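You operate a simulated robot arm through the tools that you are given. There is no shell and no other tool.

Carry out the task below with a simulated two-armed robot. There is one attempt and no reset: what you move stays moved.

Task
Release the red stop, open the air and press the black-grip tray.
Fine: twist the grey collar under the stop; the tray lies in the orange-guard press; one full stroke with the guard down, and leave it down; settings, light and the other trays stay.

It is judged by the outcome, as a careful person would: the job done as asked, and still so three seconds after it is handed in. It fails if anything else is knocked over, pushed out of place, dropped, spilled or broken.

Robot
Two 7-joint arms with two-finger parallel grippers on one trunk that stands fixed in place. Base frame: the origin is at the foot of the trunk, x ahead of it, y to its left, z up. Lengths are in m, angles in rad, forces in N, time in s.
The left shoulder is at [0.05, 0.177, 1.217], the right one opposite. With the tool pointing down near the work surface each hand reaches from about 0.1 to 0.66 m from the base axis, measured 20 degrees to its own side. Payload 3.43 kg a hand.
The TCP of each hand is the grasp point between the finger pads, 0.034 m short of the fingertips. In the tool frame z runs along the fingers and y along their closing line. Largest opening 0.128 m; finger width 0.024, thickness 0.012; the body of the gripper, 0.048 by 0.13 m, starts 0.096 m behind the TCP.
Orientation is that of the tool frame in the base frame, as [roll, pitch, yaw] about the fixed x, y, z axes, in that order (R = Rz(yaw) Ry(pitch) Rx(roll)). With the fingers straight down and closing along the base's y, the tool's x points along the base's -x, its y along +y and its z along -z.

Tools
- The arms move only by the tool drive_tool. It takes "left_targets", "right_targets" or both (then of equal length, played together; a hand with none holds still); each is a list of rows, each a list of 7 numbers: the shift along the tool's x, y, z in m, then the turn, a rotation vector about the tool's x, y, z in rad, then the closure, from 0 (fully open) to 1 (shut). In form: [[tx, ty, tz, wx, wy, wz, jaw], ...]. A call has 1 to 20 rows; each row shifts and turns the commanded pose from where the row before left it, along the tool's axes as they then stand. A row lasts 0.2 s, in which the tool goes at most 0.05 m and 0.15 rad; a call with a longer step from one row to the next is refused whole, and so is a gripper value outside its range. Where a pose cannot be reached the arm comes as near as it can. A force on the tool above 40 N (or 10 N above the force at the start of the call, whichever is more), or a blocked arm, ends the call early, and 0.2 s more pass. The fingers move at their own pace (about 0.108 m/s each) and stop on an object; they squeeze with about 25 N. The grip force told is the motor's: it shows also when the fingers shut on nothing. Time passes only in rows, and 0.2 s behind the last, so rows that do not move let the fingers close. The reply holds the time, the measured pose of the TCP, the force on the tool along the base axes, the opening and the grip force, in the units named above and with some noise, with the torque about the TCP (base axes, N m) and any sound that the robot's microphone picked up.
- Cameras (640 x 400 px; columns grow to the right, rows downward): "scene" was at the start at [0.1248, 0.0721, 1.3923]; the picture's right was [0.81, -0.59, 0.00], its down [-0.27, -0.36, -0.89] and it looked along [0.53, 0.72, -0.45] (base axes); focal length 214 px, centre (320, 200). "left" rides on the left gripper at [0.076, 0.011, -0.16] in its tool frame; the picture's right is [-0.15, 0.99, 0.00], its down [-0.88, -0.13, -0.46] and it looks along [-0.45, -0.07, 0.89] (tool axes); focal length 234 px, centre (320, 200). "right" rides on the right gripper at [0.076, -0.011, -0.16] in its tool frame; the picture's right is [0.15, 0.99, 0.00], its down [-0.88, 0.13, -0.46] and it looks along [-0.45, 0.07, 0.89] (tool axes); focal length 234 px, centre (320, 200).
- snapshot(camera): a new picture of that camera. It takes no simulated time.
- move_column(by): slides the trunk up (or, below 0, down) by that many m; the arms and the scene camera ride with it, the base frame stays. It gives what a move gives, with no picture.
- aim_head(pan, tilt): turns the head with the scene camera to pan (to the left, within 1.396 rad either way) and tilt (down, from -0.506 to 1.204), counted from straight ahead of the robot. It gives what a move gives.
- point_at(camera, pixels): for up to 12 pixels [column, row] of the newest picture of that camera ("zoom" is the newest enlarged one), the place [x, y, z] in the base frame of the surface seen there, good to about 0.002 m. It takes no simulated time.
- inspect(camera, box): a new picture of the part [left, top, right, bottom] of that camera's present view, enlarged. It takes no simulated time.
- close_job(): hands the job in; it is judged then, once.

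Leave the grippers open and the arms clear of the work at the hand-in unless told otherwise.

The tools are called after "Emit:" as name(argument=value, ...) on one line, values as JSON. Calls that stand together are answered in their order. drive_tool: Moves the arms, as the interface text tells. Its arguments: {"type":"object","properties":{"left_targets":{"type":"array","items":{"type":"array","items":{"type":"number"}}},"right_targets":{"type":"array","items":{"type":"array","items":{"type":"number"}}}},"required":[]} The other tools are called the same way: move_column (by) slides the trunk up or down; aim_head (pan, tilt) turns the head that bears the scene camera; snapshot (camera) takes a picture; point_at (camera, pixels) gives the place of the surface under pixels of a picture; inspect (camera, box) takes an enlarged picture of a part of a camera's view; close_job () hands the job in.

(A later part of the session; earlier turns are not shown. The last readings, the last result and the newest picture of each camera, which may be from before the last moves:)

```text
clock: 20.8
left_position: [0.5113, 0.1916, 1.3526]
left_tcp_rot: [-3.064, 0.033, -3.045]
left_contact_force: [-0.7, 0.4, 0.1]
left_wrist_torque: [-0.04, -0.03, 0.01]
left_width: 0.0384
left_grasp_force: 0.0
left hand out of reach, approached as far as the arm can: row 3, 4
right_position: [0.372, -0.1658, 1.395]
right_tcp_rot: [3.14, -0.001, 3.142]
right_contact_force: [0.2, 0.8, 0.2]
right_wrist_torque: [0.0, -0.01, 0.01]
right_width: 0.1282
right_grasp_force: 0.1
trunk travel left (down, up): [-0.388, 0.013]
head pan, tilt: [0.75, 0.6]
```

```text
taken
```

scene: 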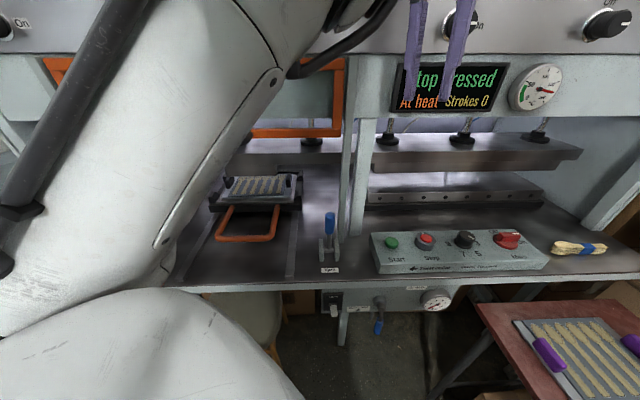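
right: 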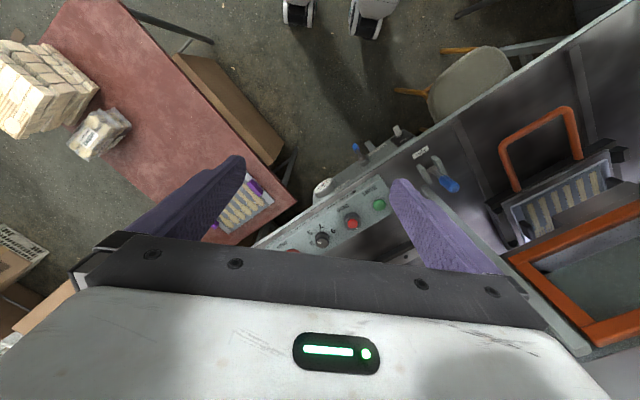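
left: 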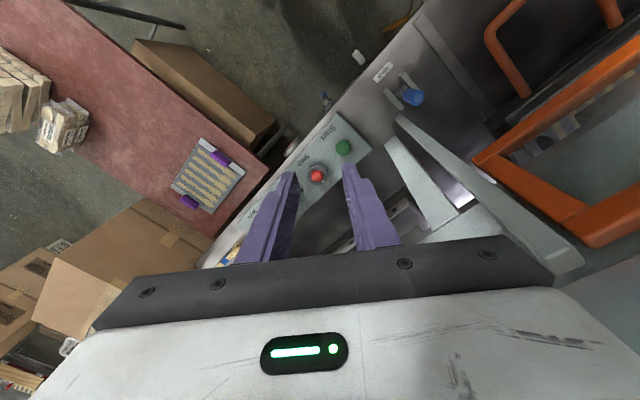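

The arm is fully stretched here. I'll lower to about z 1.13 in front of the box, correcting the small orientation drift and tilting the tool so the wrist leans back.

Emit:
drive_tool(left_targets=[[0, 0, 0.045, 0, 0, 0, 0.4], [0, 0, 0.045, 0, 0, 0, 0.4], [0, 0, 0.045, -0.077, 0, 0.097, 0.4], [0, 0, 0.045, 0, -0.13, 0, 0.4], [0, 0, 0.03, 0, -0.13, 0, 0.4], [0, 0, 0.0, 0, -0.13, 0, 0.4]])

Emit:
snapshot(camera="scene")

Emit:
snapshot(camera="left")

```text
clock: 22.2
left_position: [0.6063, 0.2783, 1.1635]
left_tcp_rot: [-3.123, 0.395, -3.109]
left_contact_force: [-3.5, -6.0, 5.7]
left_wrist_torque: [0.13, -0.05, 0.07]
left_width: 0.0737
left_grasp_force: 0.1
left hand out of reach, approached as far as the arm can: row 2, 3, 4, 5, 6
right_position: [0.3721, -0.1682, 1.3951]
right_tcp_rot: [3.141, 0.002, 3.142]
right_contact_force: [-0.5, 0.2, -0.2]
right_wrist_torque: [0.02, 0.02, 0.02]
right_width: 0.1281
right_grasp_force: 0.1
trunk travel left (down, up): [-0.388, 0.013]
head pan, tilt: [0.75, 0.6]
```

```text
taken
```

scene: 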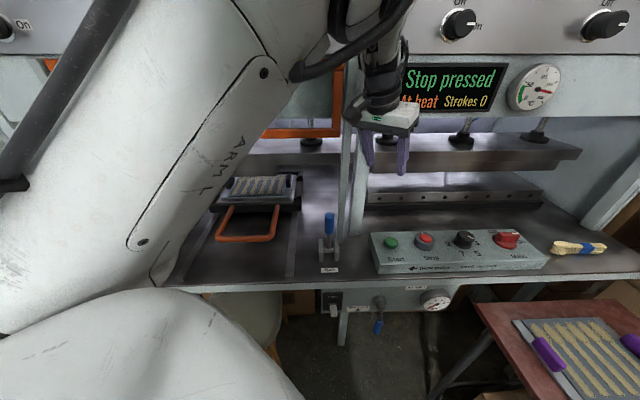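

```text
taken
```

left: 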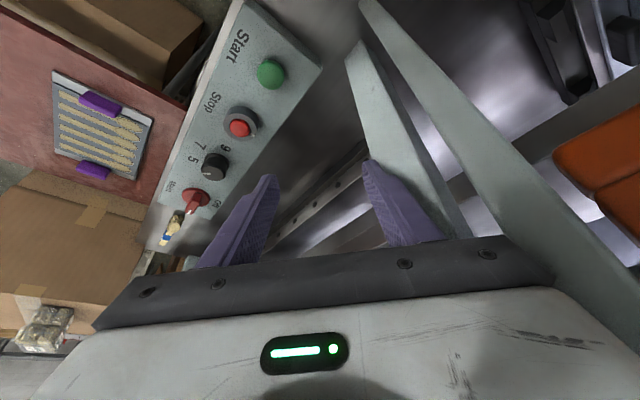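

The hand slid outward again and sits near the post with a light touch (about 9 N). The wrist seems to want to turn counter-clockwise. I'll back away from the machine while turning the hand so that it lines up with the machine front.

Emit:
drive_tool(left_targets=[[0.031, -0.031, -0.0125, -0.058, 0, -0.138, 0.4], [0.0306, -0.0224, -0.0127, -0.058, 0, -0.138, 0.4], [0, 0, 0, -0.058, 0, -0.138, 0.4], [0, 0, 0, -0.058, 0, -0.138, 0.4], [0, 0, 0, -0.058, 0, -0.138, 0.4]])

Emit:
snapshot(camera="scene")

Emit:
snapshot(camera="left")

```text
clock: 22.7
left_position: [0.6055, 0.2833, 1.1685]
left_tcp_rot: [-3.099, 0.374, -2.912]
left_contact_force: [-0.8, -13.7, -3.1]
left_wrist_torque: [-0.93, 0.02, -0.3]
left_width: 0.0682
left_grasp_force: 0.1
left hand out of reach, approached as far as the arm can: row 1, 2
right_position: [0.3717, -0.1686, 1.3952]
right_tcp_rot: [3.141, 0.002, -3.139]
right_contact_force: [0.4, 0.0, -0.7]
right_wrist_torque: [-0.06, -0.01, 0.0]
right_width: 0.1283
right_grasp_force: 0.1
trunk travel left (down, up): [-0.388, 0.013]
head pan, tilt: [0.75, 0.6]
stopped in row 2 (left hand): the force on the tool passed its limit at 44 N (the readings are from after the stop); the commanded pose is now the measured one
```

```text
taken
```

scene: 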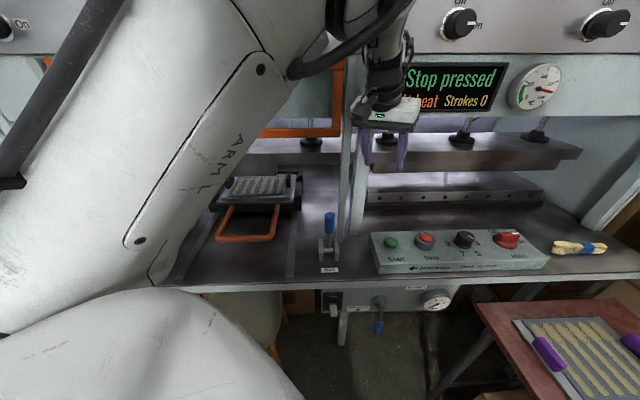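

```text
taken
```

left: 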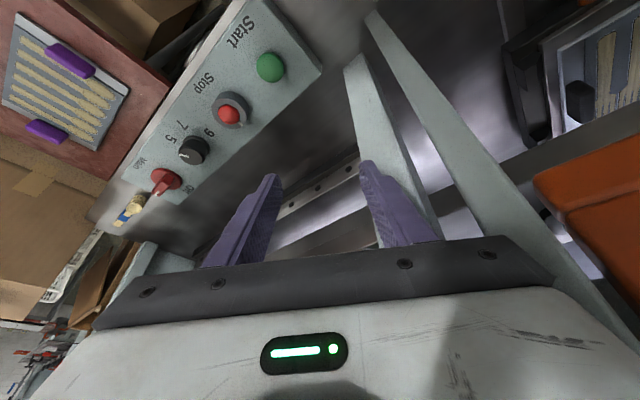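

A finger is against the post. I'll go up and back, without turning, to get free.

Emit:
drive_tool(left_targets=[[0.0095, -0.0149, -0.0414, 0, 0, 0, 0.6], [0.0095, -0.0149, -0.0414, 0, 0, 0, 0.6]])

Emit:
snapshot(camera="left")

```text
clock: 23.0
left_position: [0.6033, 0.2819, 1.1736]
left_tcp_rot: [-3.065, 0.37, -2.902]
left_contact_force: [12.1, -12.8, -0.8]
left_wrist_torque: [1.73, 1.64, -0.21]
left_width: 0.051
left_grasp_force: 0.1
right_position: [0.3743, -0.1664, 1.396]
right_tcp_rot: [3.138, 0.0, -3.142]
right_contact_force: [-0.5, 1.6, 0.0]
right_wrist_torque: [-0.08, -0.04, 0.0]
right_width: 0.1279
right_grasp_force: 0.1
trunk travel left (down, up): [-0.388, 0.013]
head pan, tilt: [0.75, 0.6]
stopped in row 1 (left hand): the force on the tool passed its limit at 63 N (the readings are from after the stop); the commanded pose is now the measured one
```

```text
taken
```

left: 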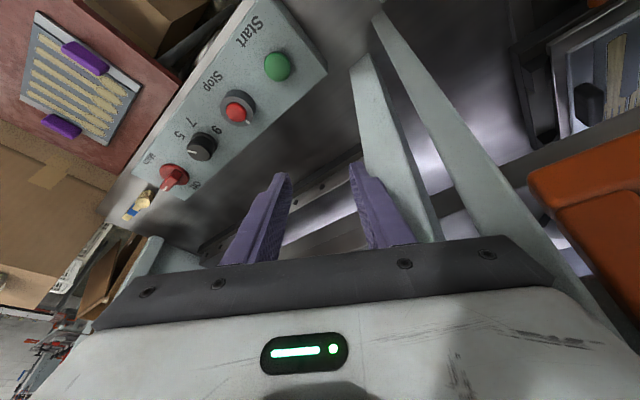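

The reaction force points along +u (rightward), so the left side of the gripper is bearing on the post. I'll move purely toward the robot's right (-y) and close the fingers slightly.

Emit:
drive_tool(left_targets=[[0.0044, -0.0194, -0.0017, 0, 0, 0, 0.7], [0.0044, -0.0194, -0.0017, 0, 0, 0, 0.7]])

Emit:
snapshot(camera="left")

```text
clock: 23.8
left_position: [0.6011, 0.2772, 1.1706]
left_tcp_rot: [-3.009, 0.341, -2.818]
left_contact_force: [-0.3, -0.2, -0.1]
left_wrist_torque: [0.03, 0.0, 0.03]
left_width: 0.0384
left_grasp_force: 0.0
right_position: [0.3724, -0.166, 1.3957]
right_tcp_rot: [3.141, 0.003, -3.141]
right_contact_force: [0.6, 0.0, 0.2]
right_wrist_torque: [0.01, 0.0, 0.03]
right_width: 0.1281
right_grasp_force: 0.1
trunk travel left (down, up): [-0.388, 0.013]
head pan, tilt: [0.75, 0.6]
stopped in row 2 (left hand): the arm was blocked; the commanded pose is now the measured one
```

```text
taken
```

left: 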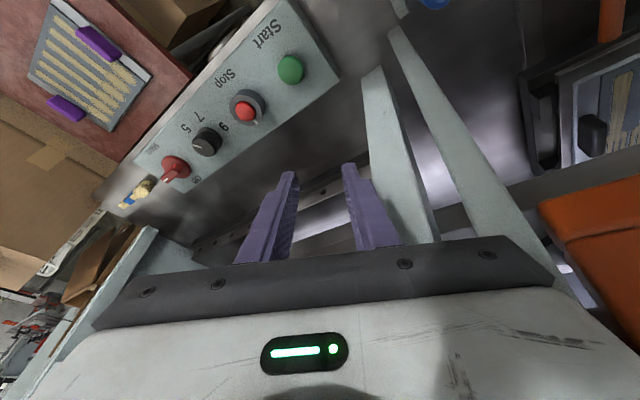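

No force on the tool now, but the arm itself is blocked somewhere upstream. I'll measure where the arm links are.

Emit:
snapshot(camera="scene")

Emit:
snapshot(camera="right")

Emit:
point_at(camera="scene", pixels=[[260, 70], [200, 150], [60, 60], [140, 240], [300, 60], [345, 15], [385, 60], [10, 180], [100, 320], [390, 110], [250, 10], [330, 70]])

```text
taken
```

scene: 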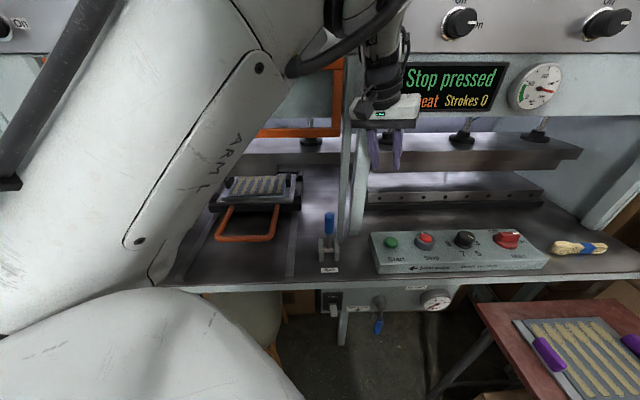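

```text
taken
```

right: 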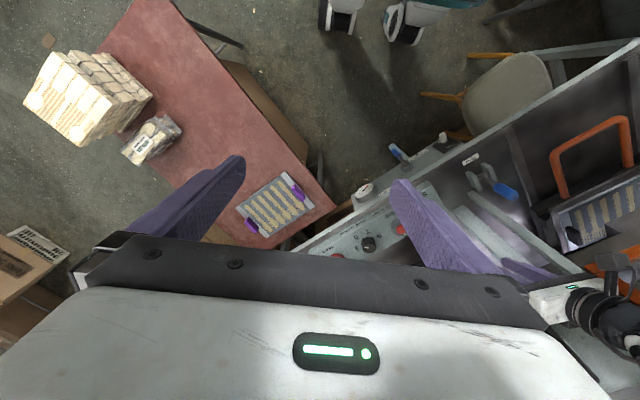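

```text
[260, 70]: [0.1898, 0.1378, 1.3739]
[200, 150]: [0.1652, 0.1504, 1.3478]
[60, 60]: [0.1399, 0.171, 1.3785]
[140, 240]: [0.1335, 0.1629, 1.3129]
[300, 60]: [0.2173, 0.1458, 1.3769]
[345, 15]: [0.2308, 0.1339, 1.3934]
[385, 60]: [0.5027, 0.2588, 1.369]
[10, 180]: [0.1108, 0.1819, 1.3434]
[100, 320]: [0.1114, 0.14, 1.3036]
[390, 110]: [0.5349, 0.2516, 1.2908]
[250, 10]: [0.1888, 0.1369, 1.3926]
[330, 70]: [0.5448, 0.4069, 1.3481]
```

The left upper arm leans in against the robot's head (links at (0.19, 0.14, 1.37) next to the camera), and that is the block. I'll try a small straight-down move, which lowers the elbow away from the head.

Emit:
drive_tool(left_targets=[[0.0134, 0, 0.0377, 0, 0, 0, 0.7]])

Emit:
snapshot(camera="scene")

Emit:
snapshot(camera="left")

```text
clock: 24.1
left_position: [0.6061, 0.2676, 1.1776]
left_tcp_rot: [-2.924, 0.375, -2.789]
left_contact_force: [2.8, -32.1, 6.2]
left_wrist_torque: [4.29, 0.75, 1.37]
left_width: 0.0384
left_grasp_force: 0.2
right_position: [0.3704, -0.1686, 1.3966]
right_tcp_rot: [3.139, 0.008, -3.139]
right_contact_force: [-0.6, 1.4, 0.4]
right_wrist_torque: [-0.1, -0.09, -0.04]
right_width: 0.1279
right_grasp_force: 0.1
trunk travel left (down, up): [-0.388, 0.013]
head pan, tilt: [0.75, 0.6]
stopped in row 1 (left hand): the force on the tool passed its limit at 55 N (the readings are from after the stop); the commanded pose is now the measured one
```

```text
taken
```

scene: 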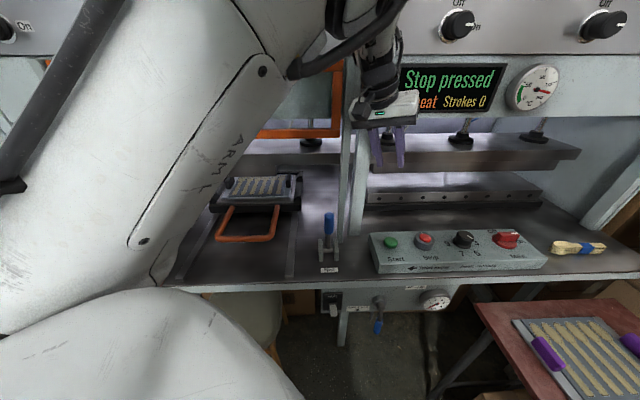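

```text
taken
```

left: 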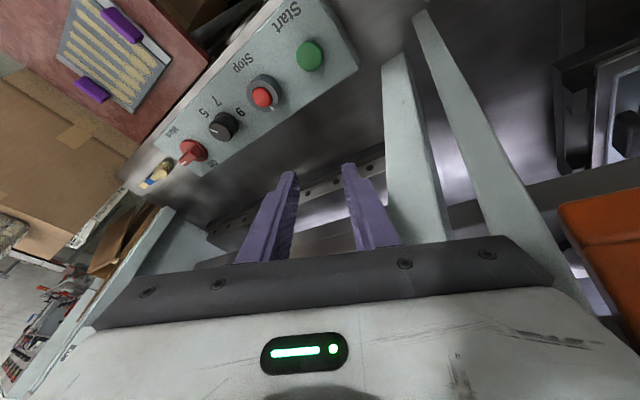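

The contact is about 13 cm above the fingertips, the gripper body against the post or guard edge, pushing it toward -y. I'll back off along that direction.

Emit:
drive_tool(left_targets=[[0.0135, -0.011, -0.0054, 0, 0, 0, 0.7], [0.0135, -0.011, -0.0054, 0, 0, 0, 0.7], [0.0135, -0.011, -0.0054, 0, 0, 0, 0.7]])

Emit:
snapshot(camera="left")

```text
clock: 24.4
left_position: [0.6047, 0.2668, 1.1789]
left_tcp_rot: [-2.892, 0.371, -2.776]
left_contact_force: [6.5, -33.0, 4.9]
left_wrist_torque: [4.0, 0.93, 1.15]
left_width: 0.0383
left_grasp_force: 0.1
right_position: [0.3691, -0.1686, 1.3964]
right_tcp_rot: [3.137, 0.008, -3.138]
right_contact_force: [-0.1, -0.2, -0.2]
right_wrist_torque: [-0.05, -0.06, 0.03]
right_width: 0.128
right_grasp_force: 0.0
trunk travel left (down, up): [-0.388, 0.013]
head pan, tilt: [0.75, 0.6]
stopped in row 1 (left hand): the force on the tool passed its limit at 50 N (the readings are from after the stop); the commanded pose is now the measured one
```

```text
taken
```

left: 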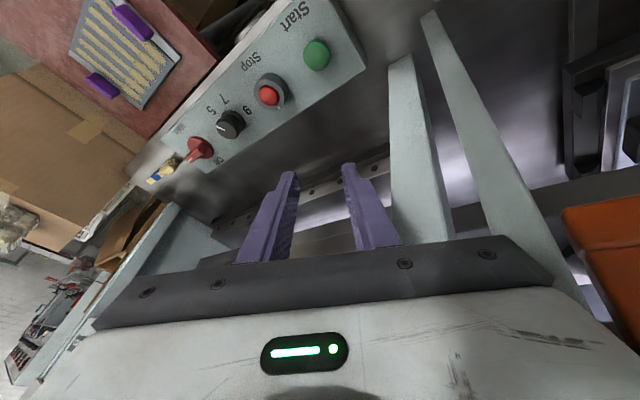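

The force remains. I'll look at the contact from the right hand's camera and the scene camera.

Emit:
inspect(camera="right", box=[480, 200, 640, 400])

Emit:
inspect(camera="scene", box=[260, 0, 500, 200])

```text
2.00 times, centred on (560, 300) of right
```

zoom: 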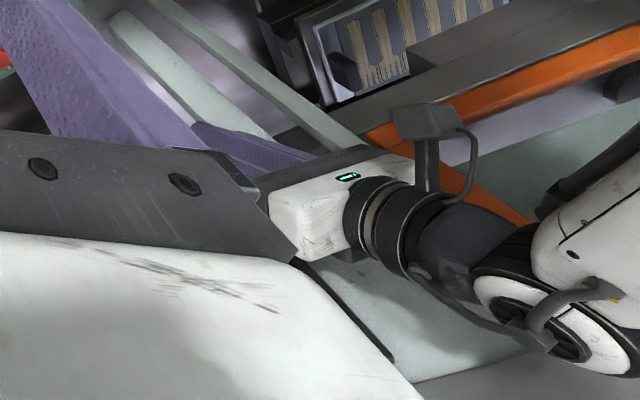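

```text
2.00 times, centred on (380, 100) of scene
```

zoom: 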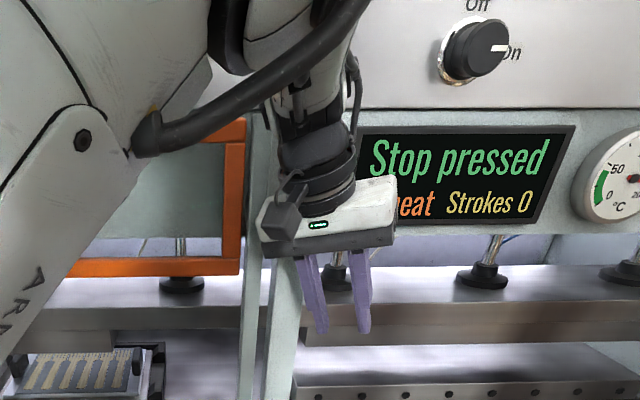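

The gripper body is pressed against the front panel just below the display, and the upper arm is wedged at the head. Turning the head away to the right should free the upper arm.

Emit:
aim_head(pan=-0.9, tilt=0.2)

Emit:
snapshot(camera="left")

Emit:
snapshot(camera="scene")

```text
clock: 26.1
left_position: [0.6043, 0.266, 1.1777]
left_tcp_rot: [-2.903, 0.371, -2.774]
left_contact_force: [6.4, -31.8, 4.2]
left_wrist_torque: [3.9, 0.92, 1.14]
left_width: 0.0383
left_grasp_force: 0.0
right_position: [0.3724, -0.1712, 1.3955]
right_tcp_rot: [3.138, 0.005, -3.141]
right_contact_force: [0.4, 0.0, 0.4]
right_wrist_torque: [-0.01, 0.01, 0.05]
right_width: 0.1277
right_grasp_force: 0.1
trunk travel left (down, up): [-0.388, 0.013]
head pan, tilt: [-0.901, 0.201]
```

```text
taken
```

left: 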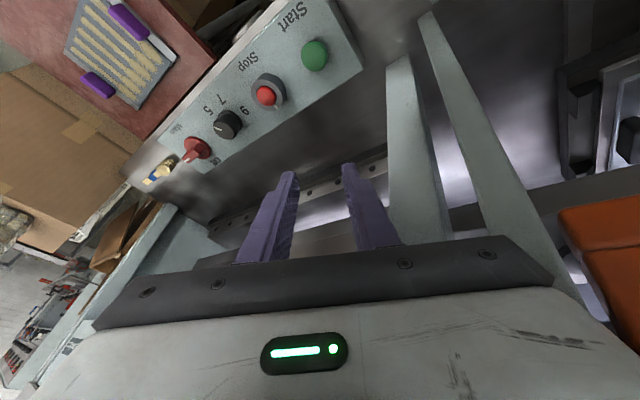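

```text
taken
```

scene: 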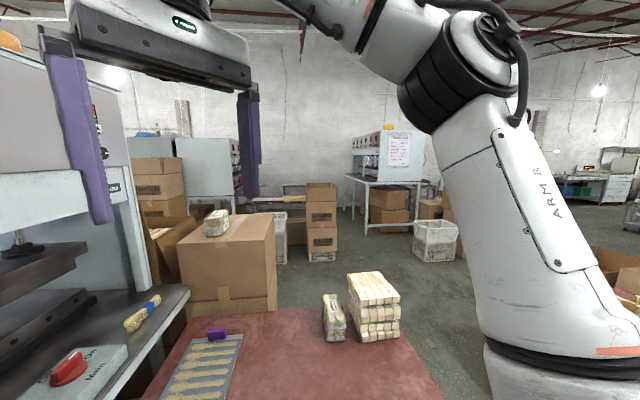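

The head turned freely. Now I'll back the left hand off again along the push direction.

Emit:
drive_tool(left_targets=[[0.0271, -0.0212, -0.0107, 0, 0, 0, 0.7], [0.0271, -0.0212, -0.0107, 0, 0, 0, 0.7]])

Emit:
snapshot(camera="left")

```text
clock: 26.5
left_position: [0.5971, 0.2653, 1.1805]
left_tcp_rot: [-2.844, 0.355, -2.734]
left_contact_force: [3.8, -44.3, 8.0]
left_wrist_torque: [4.28, 0.49, 1.56]
left_width: 0.0383
left_grasp_force: 0.1
right_position: [0.3699, -0.1697, 1.3964]
right_tcp_rot: [3.137, 0.01, -3.138]
right_contact_force: [-1.4, 0.2, 1.0]
right_wrist_torque: [-0.06, -0.06, -0.01]
right_width: 0.1281
right_grasp_force: 0.1
trunk travel left (down, up): [-0.388, 0.013]
head pan, tilt: [-0.901, 0.201]
stopped in row 1 (left hand): the force on the tool passed its limit at 68 N (the readings are from after the stop); the commanded pose is now the measured one
```

```text
taken
```

left: 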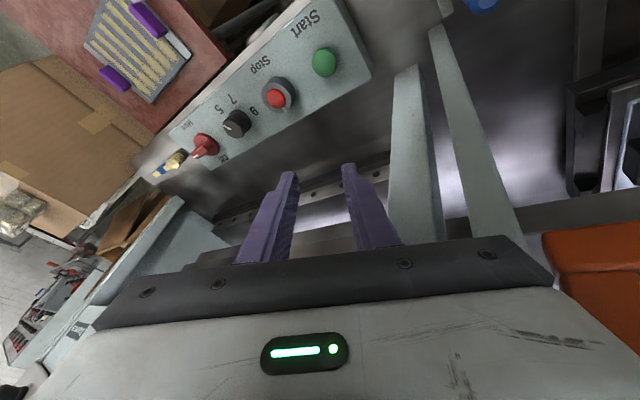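

The gripper's left end is wedged between the post side and the panel face, and the arm can't pull straight out. Lowering the trunk carries the whole arm down below the overhang, where there is room. I'll try 5 cm first.

Emit:
move_column(by=-0.05)

Emit:
snapshot(camera="left")

```text
clock: 27.1
left_position: [0.5885, 0.2738, 1.1522]
left_tcp_rot: [-2.849, 0.353, -2.713]
left_contact_force: [-33.0, -22.2, 6.5]
left_wrist_torque: [2.28, -2.34, 3.6]
left_width: 0.0386
left_grasp_force: 0.0
right_position: [0.3657, -0.1687, 1.3669]
right_tcp_rot: [3.138, 0.014, -3.139]
right_contact_force: [0.0, 0.0, 0.1]
right_wrist_torque: [-0.03, -0.02, 0.0]
right_width: 0.1277
right_grasp_force: 0.1
trunk travel left (down, up): [-0.357, 0.044]
head pan, tilt: [-0.901, 0.201]
stopped: the force on the tool passed its limit at 72 N (the readings are from after the stop); the commanded pose is now the measured one
```

```text
taken
```

left: 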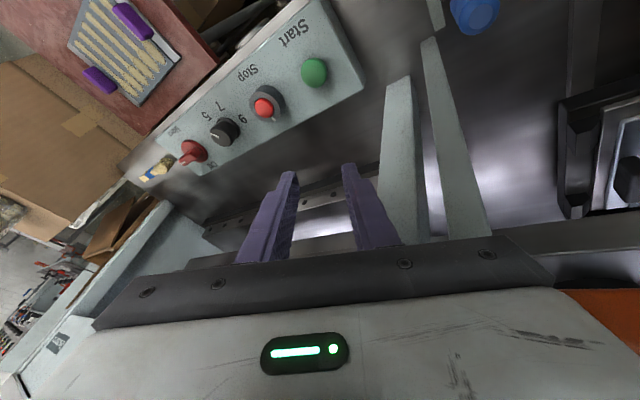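

Now the push is purely outward from the panel (about 40 N along -w), so the hand has left the corner. I'll retract straight away from the panel.

Emit:
drive_tool(left_targets=[[0.0264, -0.0126, -0.0064, 0, 0, 0, 0.7], [0.0264, -0.0126, -0.0064, 0, 0, 0, 0.7]])

Emit:
snapshot(camera="left")

```text
clock: 27.7
left_position: [0.5568, 0.2615, 1.1487]
left_tcp_rot: [-2.817, 0.335, -2.677]
left_contact_force: [0.2, -0.2, 0.1]
left_wrist_torque: [-0.02, 0.03, 0.02]
left_width: 0.0384
left_grasp_force: 0.0
left hand out of reach, approached as far as the arm can: row 2
right_position: [0.3713, -0.167, 1.3655]
right_tcp_rot: [3.14, 0.005, -3.14]
right_contact_force: [-0.5, -0.6, 0.1]
right_wrist_torque: [0.04, 0.0, 0.02]
right_width: 0.1279
right_grasp_force: 0.1
trunk travel left (down, up): [-0.357, 0.044]
head pan, tilt: [-0.901, 0.201]
```

```text
taken
```

left: 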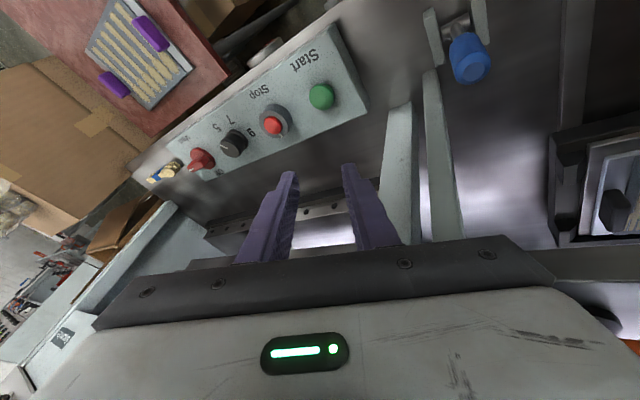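

The hand is free. I'll lower the trunk another 10 cm so the arm reaches the box more levelly, then check the machine with the scene camera.

Emit:
move_column(by=-0.1)

Emit:
aim_head(pan=0.5, tilt=0.25)

Emit:
snapshot(camera="scene")

Emit:
snapshot(camera="left")

```text
clock: 29.0
left_position: [0.5595, 0.2593, 1.0529]
left_tcp_rot: [-2.811, 0.338, -2.68]
left_contact_force: [-0.1, 0.0, -0.3]
left_wrist_torque: [0.02, 0.01, 0.05]
left_width: 0.0384
left_grasp_force: 0.1
right_position: [0.3703, -0.1646, 1.2647]
right_tcp_rot: [-3.139, 0.005, -3.141]
right_contact_force: [0.4, -0.2, 0.7]
right_wrist_torque: [-0.03, -0.02, -0.01]
right_width: 0.128
right_grasp_force: 0.0
trunk travel left (down, up): [-0.257, 0.144]
head pan, tilt: [-0.901, 0.201]
```

```text
clock: 30.6
left_position: [0.5589, 0.2595, 1.0526]
left_tcp_rot: [-2.81, 0.338, -2.681]
left_contact_force: [-1.5, -0.3, -0.3]
left_wrist_torque: [0.0, -0.02, 0.02]
left_width: 0.0384
left_grasp_force: 0.0
right_position: [0.3716, -0.1638, 1.2662]
right_tcp_rot: [-3.141, 0.005, -3.14]
right_contact_force: [-0.1, 0.7, 0.3]
right_wrist_torque: [0.0, 0.01, -0.02]
right_width: 0.128
right_grasp_force: 0.0
trunk travel left (down, up): [-0.257, 0.144]
head pan, tilt: [0.499, 0.25]
```

```text
taken
```

scene: 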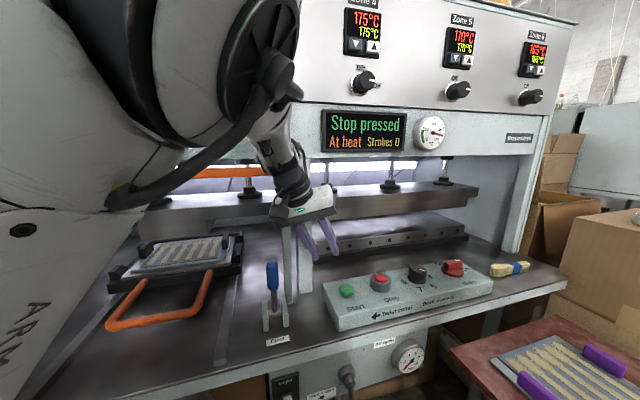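

```text
taken
```

left: 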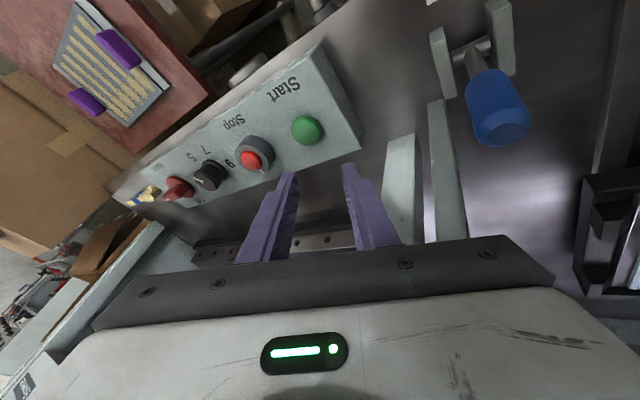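

The machine is unchanged and the hand is free in the open space. I'll level the closing line (undo the roll drift) and turn the hand slightly counter-clockwise, so there's room for a clockwise twist on the collar.

Emit:
drive_tool(left_targets=[[0, 0, 0, -0.11, 0, 0, 0.7], [0, 0, 0, -0.11, 0, 0, 0.7], [0, 0, 0, -0.11, 0, 0, 0.7], [0, 0, 0, -0.04, 0, -0.113, 0.7], [0, 0, 0, -0.04, 0, -0.113, 0.7], [0, 0, 0, -0.04, 0, -0.113, 0.7]])

Emit:
snapshot(camera="scene")

Emit:
snapshot(camera="left")

```text
clock: 31.4
left_position: [0.5657, 0.3201, 1.0615]
left_tcp_rot: [-3.067, 0.336, -2.647]
left_contact_force: [0.0, -30.1, 9.1]
left_wrist_torque: [1.13, 0.09, 0.3]
left_width: 0.0229
left_grasp_force: 0.1
left hand out of reach, approached as far as the arm can: row 1, 2, 3, 4
right_position: [0.3701, -0.1682, 1.2649]
right_tcp_rot: [3.138, 0.009, -3.14]
right_contact_force: [0.9, 0.4, 0.2]
right_wrist_torque: [-0.07, -0.01, 0.0]
right_width: 0.1279
right_grasp_force: 0.0
trunk travel left (down, up): [-0.257, 0.144]
head pan, tilt: [0.499, 0.25]
stopped in row 4 (left hand): the force on the tool passed its limit at 55 N (the readings are from after the stop); the commanded pose is now the measured one
```

```text
taken
```

scene: 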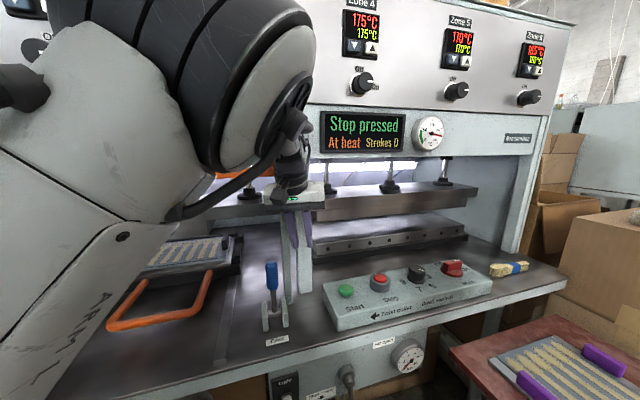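

```text
taken
```

left: 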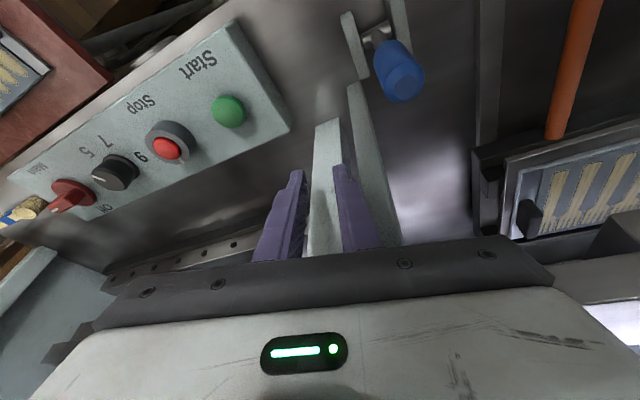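

The left arm can't turn that far inward in this posture; it now straddles a post. The right arm started out reaching inward at a similar angle, so it should do the control box and lever, with the left kept for the guard. First I'll retreat the left hand straight back.

Emit:
drive_tool(left_targets=[[0.0272, -0.0083, -0.0095, 0, 0, 0, 0.75], [0.0272, -0.0083, -0.0095, 0, 0, 0, 0.75], [0.0272, -0.0083, -0.0095, 0, 0, 0, 0.75]])

Emit:
snapshot(camera="left")

Emit:
snapshot(camera="scene")

```text
clock: 31.8
left_position: [0.5654, 0.3198, 1.0625]
left_tcp_rot: [-3.026, 0.335, -2.629]
left_contact_force: [11.1, -24.7, 1.8]
left_wrist_torque: [1.34, 0.29, -0.02]
left_width: 0.0197
left_grasp_force: 0.1
right_position: [0.3712, -0.1639, 1.2659]
right_tcp_rot: [3.141, 0.008, -3.139]
right_contact_force: [-0.1, 0.2, -0.6]
right_wrist_torque: [-0.1, -0.06, 0.0]
right_width: 0.128
right_grasp_force: 0.2
trunk travel left (down, up): [-0.257, 0.144]
head pan, tilt: [0.499, 0.25]
stopped in row 1 (left hand): the force on the tool passed its limit at 67 N (the readings are from after the stop); the commanded pose is now the measured one
```

```text
taken
```

left: 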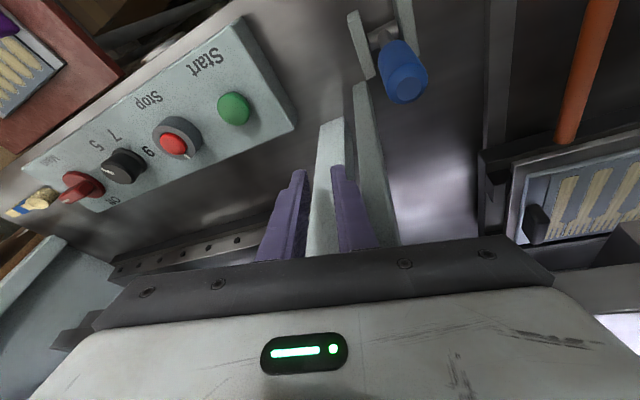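

```text
taken
```

scene: 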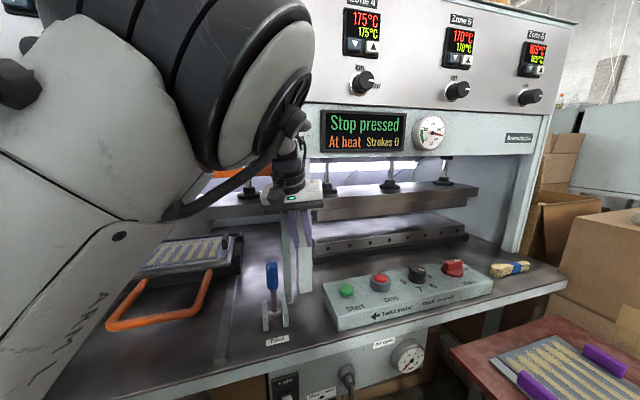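

The left finger bears on the thin post, pushed to the right. The roll I removed is what allowed the hand to be further right, so I'll put that roll back while moving right and back.

Emit:
drive_tool(left_targets=[[0.005, -0.02, 0, 0.1, 0, 0, 0.9], [0.02, -0.02, -0.007, 0.1, 0, 0, 0.9], [0.025, -0.012, -0.01, 0.05, 0, 0, 0.9]])

Emit:
snapshot(camera="left")

```text
clock: 32.5
left_position: [0.5348, 0.2659, 1.0667]
left_tcp_rot: [-2.761, 0.317, -2.595]
left_contact_force: [-0.8, -0.8, -0.2]
left_wrist_torque: [0.04, -0.04, 0.0]
left_width: 0.0127
left_grasp_force: 0.1
right_position: [0.3699, -0.1645, 1.2665]
right_tcp_rot: [-3.139, 0.007, -3.138]
right_contact_force: [0.2, -0.2, 0.4]
right_wrist_torque: [0.01, 0.02, 0.0]
right_width: 0.1279
right_grasp_force: 0.1
trunk travel left (down, up): [-0.257, 0.144]
head pan, tilt: [0.499, 0.25]
```

```text
taken
```

left: 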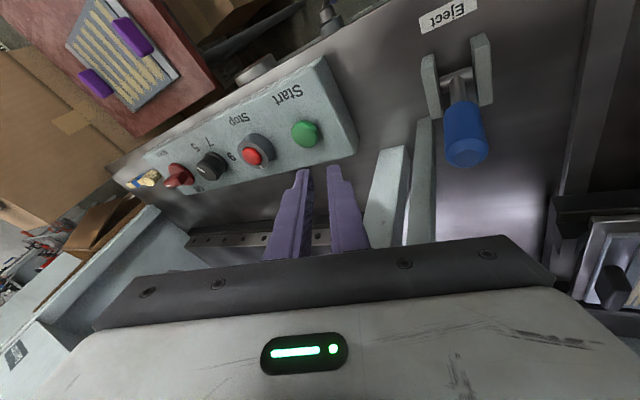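

Free again with no force. I'll retreat further from the machine, then move left along its front, levelling the hand as it goes.

Emit:
drive_tool(left_targets=[[0.037, -0.0129, -0.0079, 0, 0, 0, 0.9], [0.03, -0.0105, -0.0064, 0, 0, 0, 0.9], [0.0097, 0.0395, -0.0192, 0, 0, 0, 0.9], [0.0097, 0.0395, -0.0192, 0, 0, 0, 0.9], [0.0097, 0.0395, -0.0192, 0, 0, 0, 0.9], [0, 0, 0, -0.12, 0, 0, 0.9], [0, 0, 0, -0.12, 0, 0, 0.9], [0, 0, 0, -0.12, 0, 0, 0.9]])

Emit:
snapshot(camera="left")

Emit:
snapshot(camera="scene")

```text
clock: 34.4
left_position: [0.4145, 0.3626, 1.0674]
left_tcp_rot: [-3.121, 0.298, -2.604]
left_contact_force: [0.0, 0.4, -0.2]
left_wrist_torque: [0.02, -0.02, 0.03]
left_width: 0.0128
left_grasp_force: 0.1
left hand out of reach, approached as far as the arm can: row 1, 2
right_position: [0.3716, -0.1645, 1.264]
right_tcp_rot: [-3.141, 0.009, -3.139]
right_contact_force: [-0.3, 0.7, -0.3]
right_wrist_torque: [-0.03, -0.03, 0.0]
right_width: 0.128
right_grasp_force: 0.1
trunk travel left (down, up): [-0.257, 0.144]
head pan, tilt: [0.499, 0.25]
```

```text
taken
```

left: 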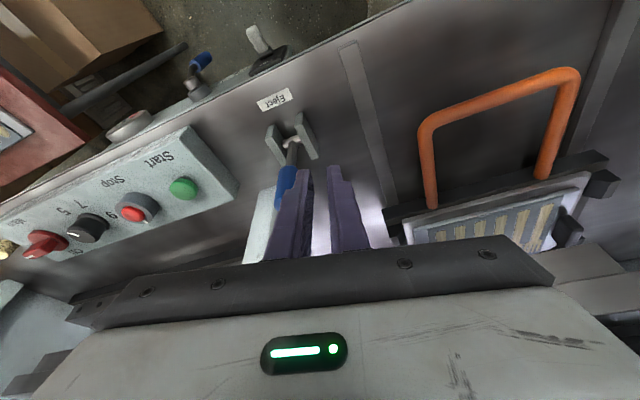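

```text
taken
```

scene: 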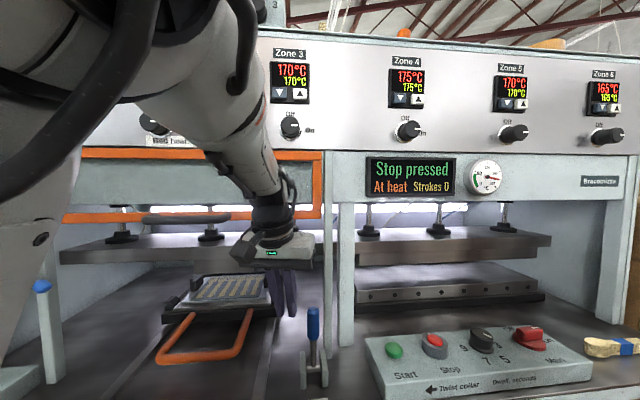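

The left hand is now in a good posture near (0.41, 0.36, 1.07), which is handy for the guard handle later. Now the right arm: I'll bring it back to its original inward place, then forward over the front of the box, high enough to clear it.

Emit:
drive_tool(right_targets=[[0, 0.04, 0, 0, 0, 0, 0], [0, 0.04, 0, 0, 0, 0, 0], [0, 0.04, 0, 0, 0, 0, 0], [-0.02, 0.04, 0, 0, 0, 0, 0.4], [-0.035, 0.02, 0.02, 0, 0, 0, 0.4], [-0.035, 0.02, 0.02, 0, 0, 0, 0.4]])

Emit:
snapshot(camera="right")

Emit:
snapshot(camera="scene")

```text
clock: 35.8
left_position: [0.4146, 0.3618, 1.068]
left_tcp_rot: [-3.122, 0.299, -2.61]
left_contact_force: [-1.1, -0.5, 0.0]
left_wrist_torque: [0.01, -0.01, 0.01]
left_width: 0.0131
left_grasp_force: 0.1
right_position: [0.438, 0.0188, 1.2406]
right_tcp_rot: [3.126, 0.022, 3.14]
right_contact_force: [0.1, 0.3, 0.1]
right_wrist_torque: [0.02, -0.03, -0.01]
right_width: 0.0766
right_grasp_force: 0.0
right hand out of reach, approached as far as the arm can: row 6
trunk travel left (down, up): [-0.257, 0.144]
head pan, tilt: [0.499, 0.25]
```

```text
taken
```

right: 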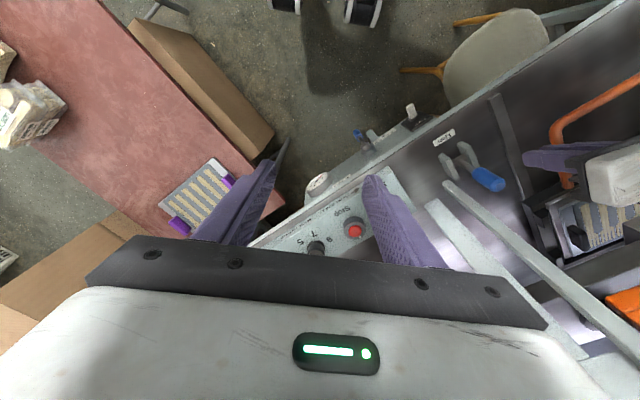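

```text
taken
```

scene: 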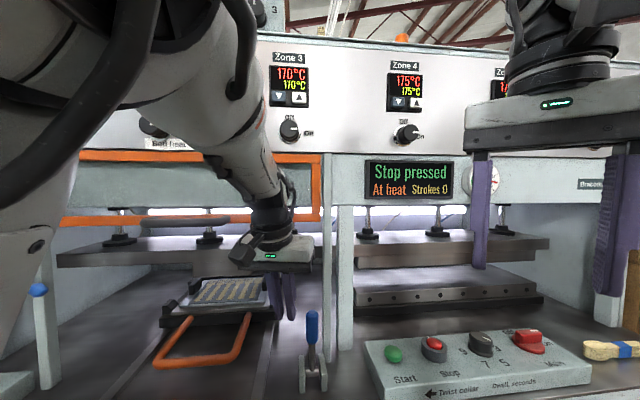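

The arm is fully stretched at this height, so I'll lower it and turn the hand to face along the reach direction, then tilt.

Emit:
drive_tool(right_targets=[[0, 0, 0.045, 0, 0, -0.12, 0.4], [0, 0, 0.045, 0, 0, -0.12, 0.4], [0, 0, 0.04, 0, 0, -0.12, 0.4], [0, 0, 0, 0, 0, -0.12, 0.4]])

Emit:
snapshot(camera="right")

```text
clock: 36.8
left_position: [0.4156, 0.3613, 1.0674]
left_tcp_rot: [-3.122, 0.298, -2.611]
left_contact_force: [-0.5, -0.6, 0.1]
left_wrist_torque: [-0.01, -0.01, -0.03]
left_width: 0.0129
left_grasp_force: 0.1
right_position: [0.4404, 0.0218, 1.0992]
right_tcp_rot: [-3.138, 0.005, -2.655]
right_contact_force: [0.4, -0.5, 0.0]
right_wrist_torque: [-0.01, 0.02, 0.0]
right_width: 0.0767
right_grasp_force: 0.0
trunk travel left (down, up): [-0.257, 0.144]
head pan, tilt: [0.499, 0.25]
```

```text
taken
```

right: 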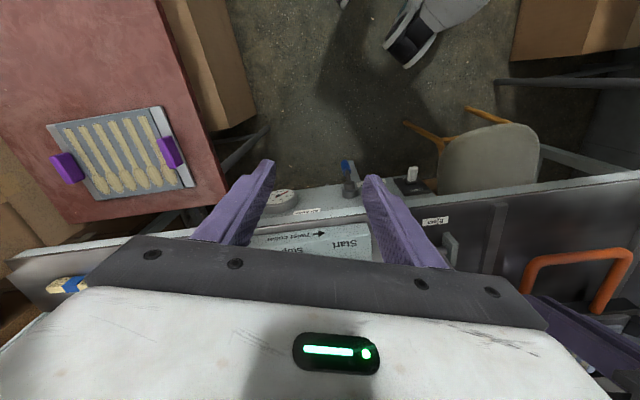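

The right arm follows exactly. Now I'll tilt it 0.7 rad so the wrist stays within reach, and extend over the stop at about z 1.04.

Emit:
drive_tool(right_targets=[[0, 0, 0, 0, -0.14, 0, 0.4], [0, 0, 0, 0, -0.14, 0, 0.4], [0, 0, 0, 0, -0.14, 0, 0.4], [0, 0, 0, 0, -0.14, 0, 0.4], [0, 0, 0, 0, -0.14, 0, 0.4], [-0.0251, -0.0004, 0.0342, 0, 0, 0, 0.4], [-0.0251, -0.0004, 0.0342, 0, 0, 0, 0.4], [-0.0251, -0.0004, 0.0342, 0, 0, 0, 0.4], [-0.0251, -0.0004, 0.0342, 0, 0, 0, 0.4], [-0.0251, -0.0004, 0.0342, 0, 0, 0, 0.4]])

Emit:
snapshot(camera="right")

Emit:
snapshot(camera="scene")

```text
clock: 39.0
left_position: [0.4156, 0.3623, 1.0693]
left_tcp_rot: [-3.125, 0.301, -2.612]
left_contact_force: [0.4, 0.4, 0.3]
left_wrist_torque: [-0.01, 0.02, -0.01]
left_width: 0.0127
left_grasp_force: 0.2
right_position: [0.6223, 0.1179, 1.0493]
right_tcp_rot: [-3.132, 0.703, -2.651]
right_contact_force: [-0.5, -0.3, 0.8]
right_wrist_torque: [0.01, 0.02, -0.02]
right_width: 0.0766
right_grasp_force: 0.1
trunk travel left (down, up): [-0.257, 0.144]
head pan, tilt: [0.499, 0.25]
```

```text
taken
```

right: 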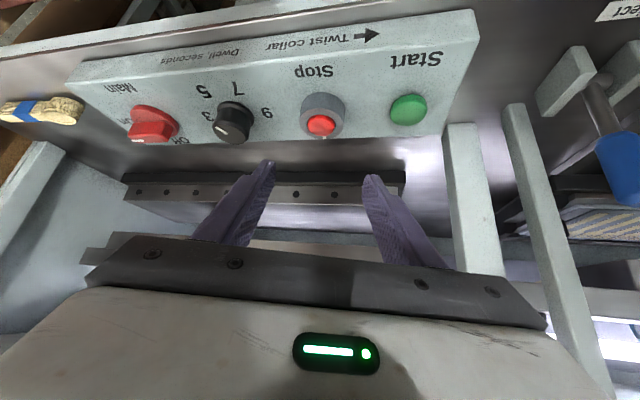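

```text
taken
```

scene: 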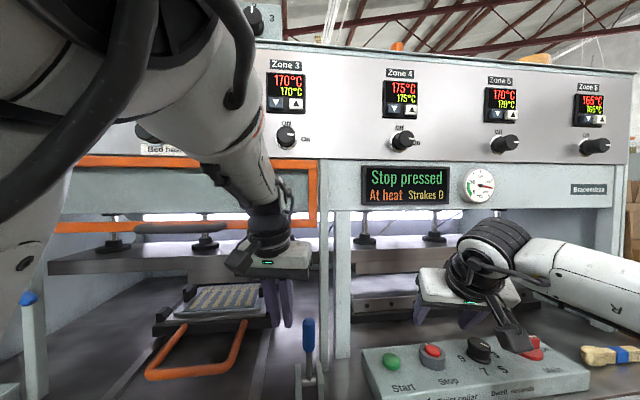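

Right hand is at (0.622, 0.118, 1.049) with the fingers clear above the box. I'll turn it about 0.4 rad counter-clockwise for twisting room, and centre it over the collar at z≈1.0.

Emit:
drive_tool(right_targets=[[0, 0, 0, -0.0882, 0, -0.1048, 0.4], [0, 0, 0, -0.0882, 0, -0.1048, 0.4], [0, 0, 0, -0.0882, 0, -0.1048, 0.4], [0.001, -0.0134, 0.0287, 0, 0, 0, 0.4], [0.001, -0.0134, 0.0287, 0, 0, 0, 0.4], [0, 0, 0, 0, 0, 0, 0.4]])

Emit:
snapshot(camera="right")

Emit:
inspect(camera="scene", box=[340, 220, 600, 400])

```text
clock: 40.4
left_position: [0.4156, 0.3617, 1.0698]
left_tcp_rot: [-3.126, 0.303, -2.615]
left_contact_force: [-1.1, -0.2, 1.1]
left_wrist_torque: [0.01, 0.02, 0.0]
left_width: 0.013
left_grasp_force: 0.0
right_position: [0.6447, 0.122, 1.0276]
right_tcp_rot: [-3.133, 0.701, -2.31]
right_contact_force: [0.2, 0.7, -0.2]
right_wrist_torque: [0.01, 0.02, -0.01]
right_width: 0.0766
right_grasp_force: 0.1
right hand out of reach, approached as far as the arm can: row 3, 5
trunk travel left (down, up): [-0.257, 0.144]
head pan, tilt: [0.499, 0.25]
```

```text
taken
```

right: 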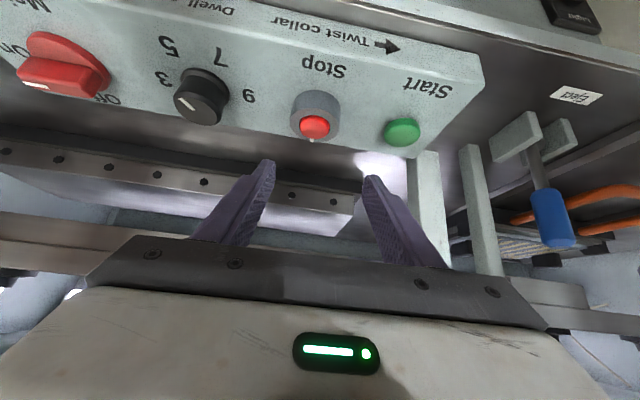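

```text
2.22 times, centred on (470, 310) of scene
```

zoom: 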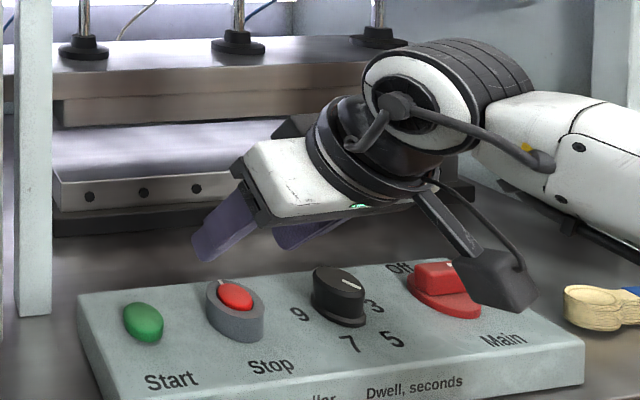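

Alignment is near. I'll descend two-thirds of the way toward the collar and check the finger positions.

Emit:
drive_tool(right_targets=[[0.0135, -0.003, 0.026, 0, 0, 0, 0.4], [0.0135, -0.003, 0.026, 0, 0, 0, 0.4]])

Emit:
snapshot(camera="right")

Emit:
inspect(camera="scene", box=[360, 280, 520, 400])

```text
clock: 41.0
left_position: [0.4168, 0.3623, 1.0698]
left_tcp_rot: [-3.129, 0.304, -2.615]
left_contact_force: [-0.5, -0.9, -0.2]
left_wrist_torque: [0.02, 0.01, -0.02]
left_width: 0.0128
left_grasp_force: 0.1
right_position: [0.6529, 0.1225, 0.9994]
right_tcp_rot: [-3.132, 0.703, -2.311]
right_contact_force: [0.3, 0.3, -0.3]
right_wrist_torque: [0.0, 0.03, -0.04]
right_width: 0.0769
right_grasp_force: 0.1
right hand out of reach, approached as far as the arm can: row 2
trunk travel left (down, up): [-0.257, 0.144]
head pan, tilt: [0.499, 0.25]
```

```text
taken
```

right: 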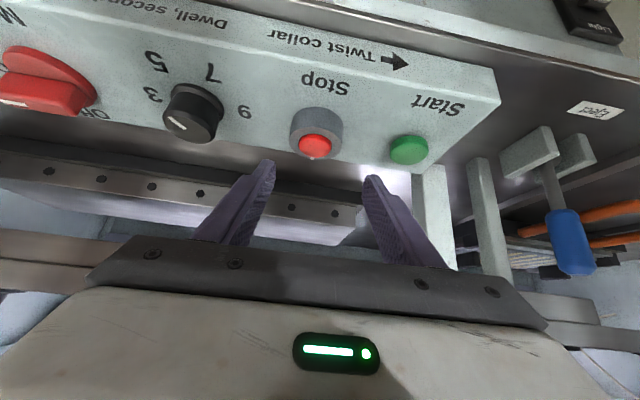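

```text
3.33 times, centred on (440, 340) of scene
```

zoom: 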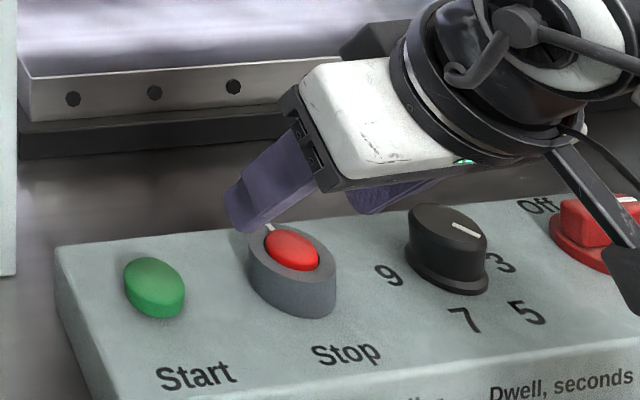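

It reached its limit again at this turn angle. I'll rotate back clockwise a bit (to about 0.63 rad) and continue down.

Emit:
drive_tool(right_targets=[[0, 0, 0, 0.0645, 0, 0.0764, 0.4], [0, 0, 0, 0.0645, 0, 0.0764, 0.4], [0.0134, 0.0017, 0.0262, 0, 0, 0, 0.4]])

Emit:
snapshot(camera="right")

```text
clock: 41.8
left_position: [0.4158, 0.361, 1.0705]
left_tcp_rot: [-3.131, 0.308, -2.616]
left_contact_force: [-0.1, -0.4, -0.2]
left_wrist_torque: [0.01, -0.02, 0.02]
left_width: 0.0129
left_grasp_force: 0.1
right_position: [0.6566, 0.1288, 0.9706]
right_tcp_rot: [-3.136, 0.703, -2.513]
right_contact_force: [-0.1, -0.1, -1.4]
right_wrist_torque: [0.01, 0.0, -0.02]
right_width: 0.0765
right_grasp_force: 0.0
trunk travel left (down, up): [-0.257, 0.144]
head pan, tilt: [0.499, 0.25]
```

```text
taken
```

right: 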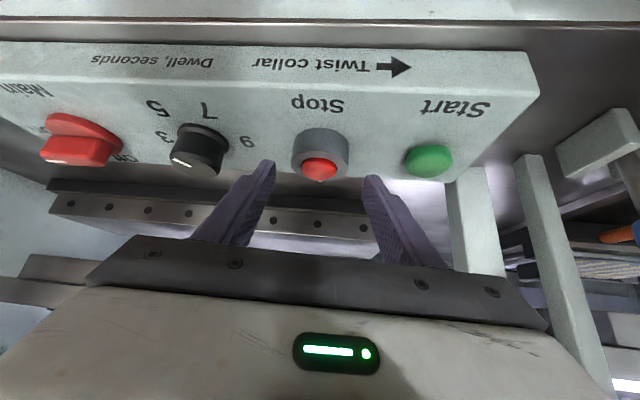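

The collar is centred between the fingers in the picture. One more step down, then close gently on the collar.

Emit:
drive_tool(right_targets=[[0.0134, 0.0005, 0.0262, 0, 0, 0, 0.4], [0, 0, 0, 0, 0, 0, 0.4]])

Emit:
snapshot(camera="right")

Emit:
inspect(camera="scene", box=[360, 280, 520, 400])

```text
clock: 42.4
left_position: [0.4161, 0.3608, 1.0693]
left_tcp_rot: [-3.13, 0.305, -2.616]
left_contact_force: [0.3, 0.7, 0.3]
left_wrist_torque: [0.01, -0.02, 0.01]
left_width: 0.0129
left_grasp_force: 0.0
right_position: [0.6606, 0.134, 0.9407]
right_tcp_rot: [-3.132, 0.702, -2.509]
right_contact_force: [-0.3, 0.1, -0.3]
right_wrist_torque: [-0.02, 0.02, -0.03]
right_width: 0.077
right_grasp_force: 0.0
trunk travel left (down, up): [-0.257, 0.144]
head pan, tilt: [0.499, 0.25]
```

```text
taken
```

right: 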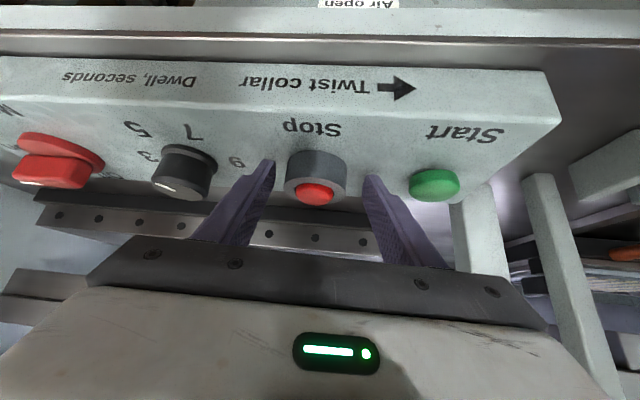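

```text
3.33 times, centred on (440, 340) of scene
```

zoom: 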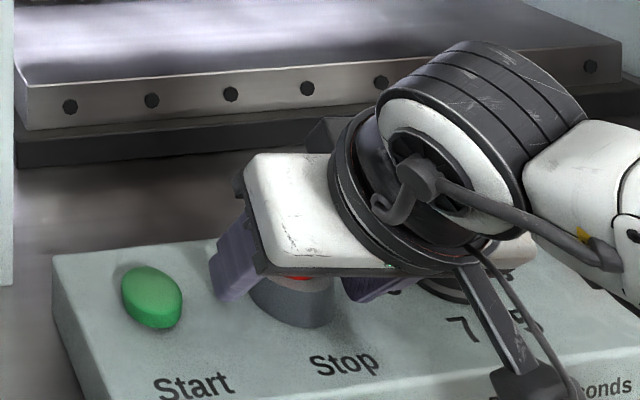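

The fingers stand on either side of the grey collar, with no contact force. Closing on it now.

Emit:
drive_tool(right_targets=[[0, 0, 0, 0, 0, 0, 0.6], [0, 0, 0, 0, 0, 0, 0.8], [0, 0, 0, 0, 0, 0, 1], [0, 0, 0, 0, 0, 0, 1]])

Emit:
snapshot(camera="right")

```text
clock: 43.4
left_position: [0.4168, 0.3595, 1.0702]
left_tcp_rot: [-3.131, 0.303, -2.616]
left_contact_force: [-1.0, 0.3, 0.0]
left_wrist_torque: [-0.01, -0.01, -0.01]
left_width: 0.0129
left_grasp_force: 0.2
right_position: [0.6638, 0.1303, 0.94]
right_tcp_rot: [-3.133, 0.702, -2.514]
right_contact_force: [7.9, -8.8, -0.5]
right_wrist_torque: [-0.01, -0.35, -0.29]
right_width: 0.0532
right_grasp_force: 44.8
trunk travel left (down, up): [-0.257, 0.144]
head pan, tilt: [0.499, 0.25]
```

```text
taken
```

right: 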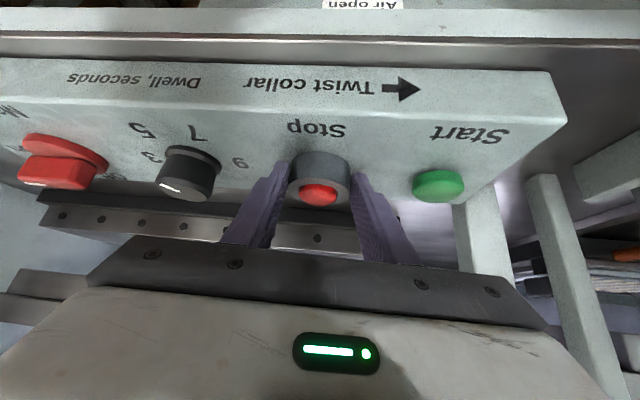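

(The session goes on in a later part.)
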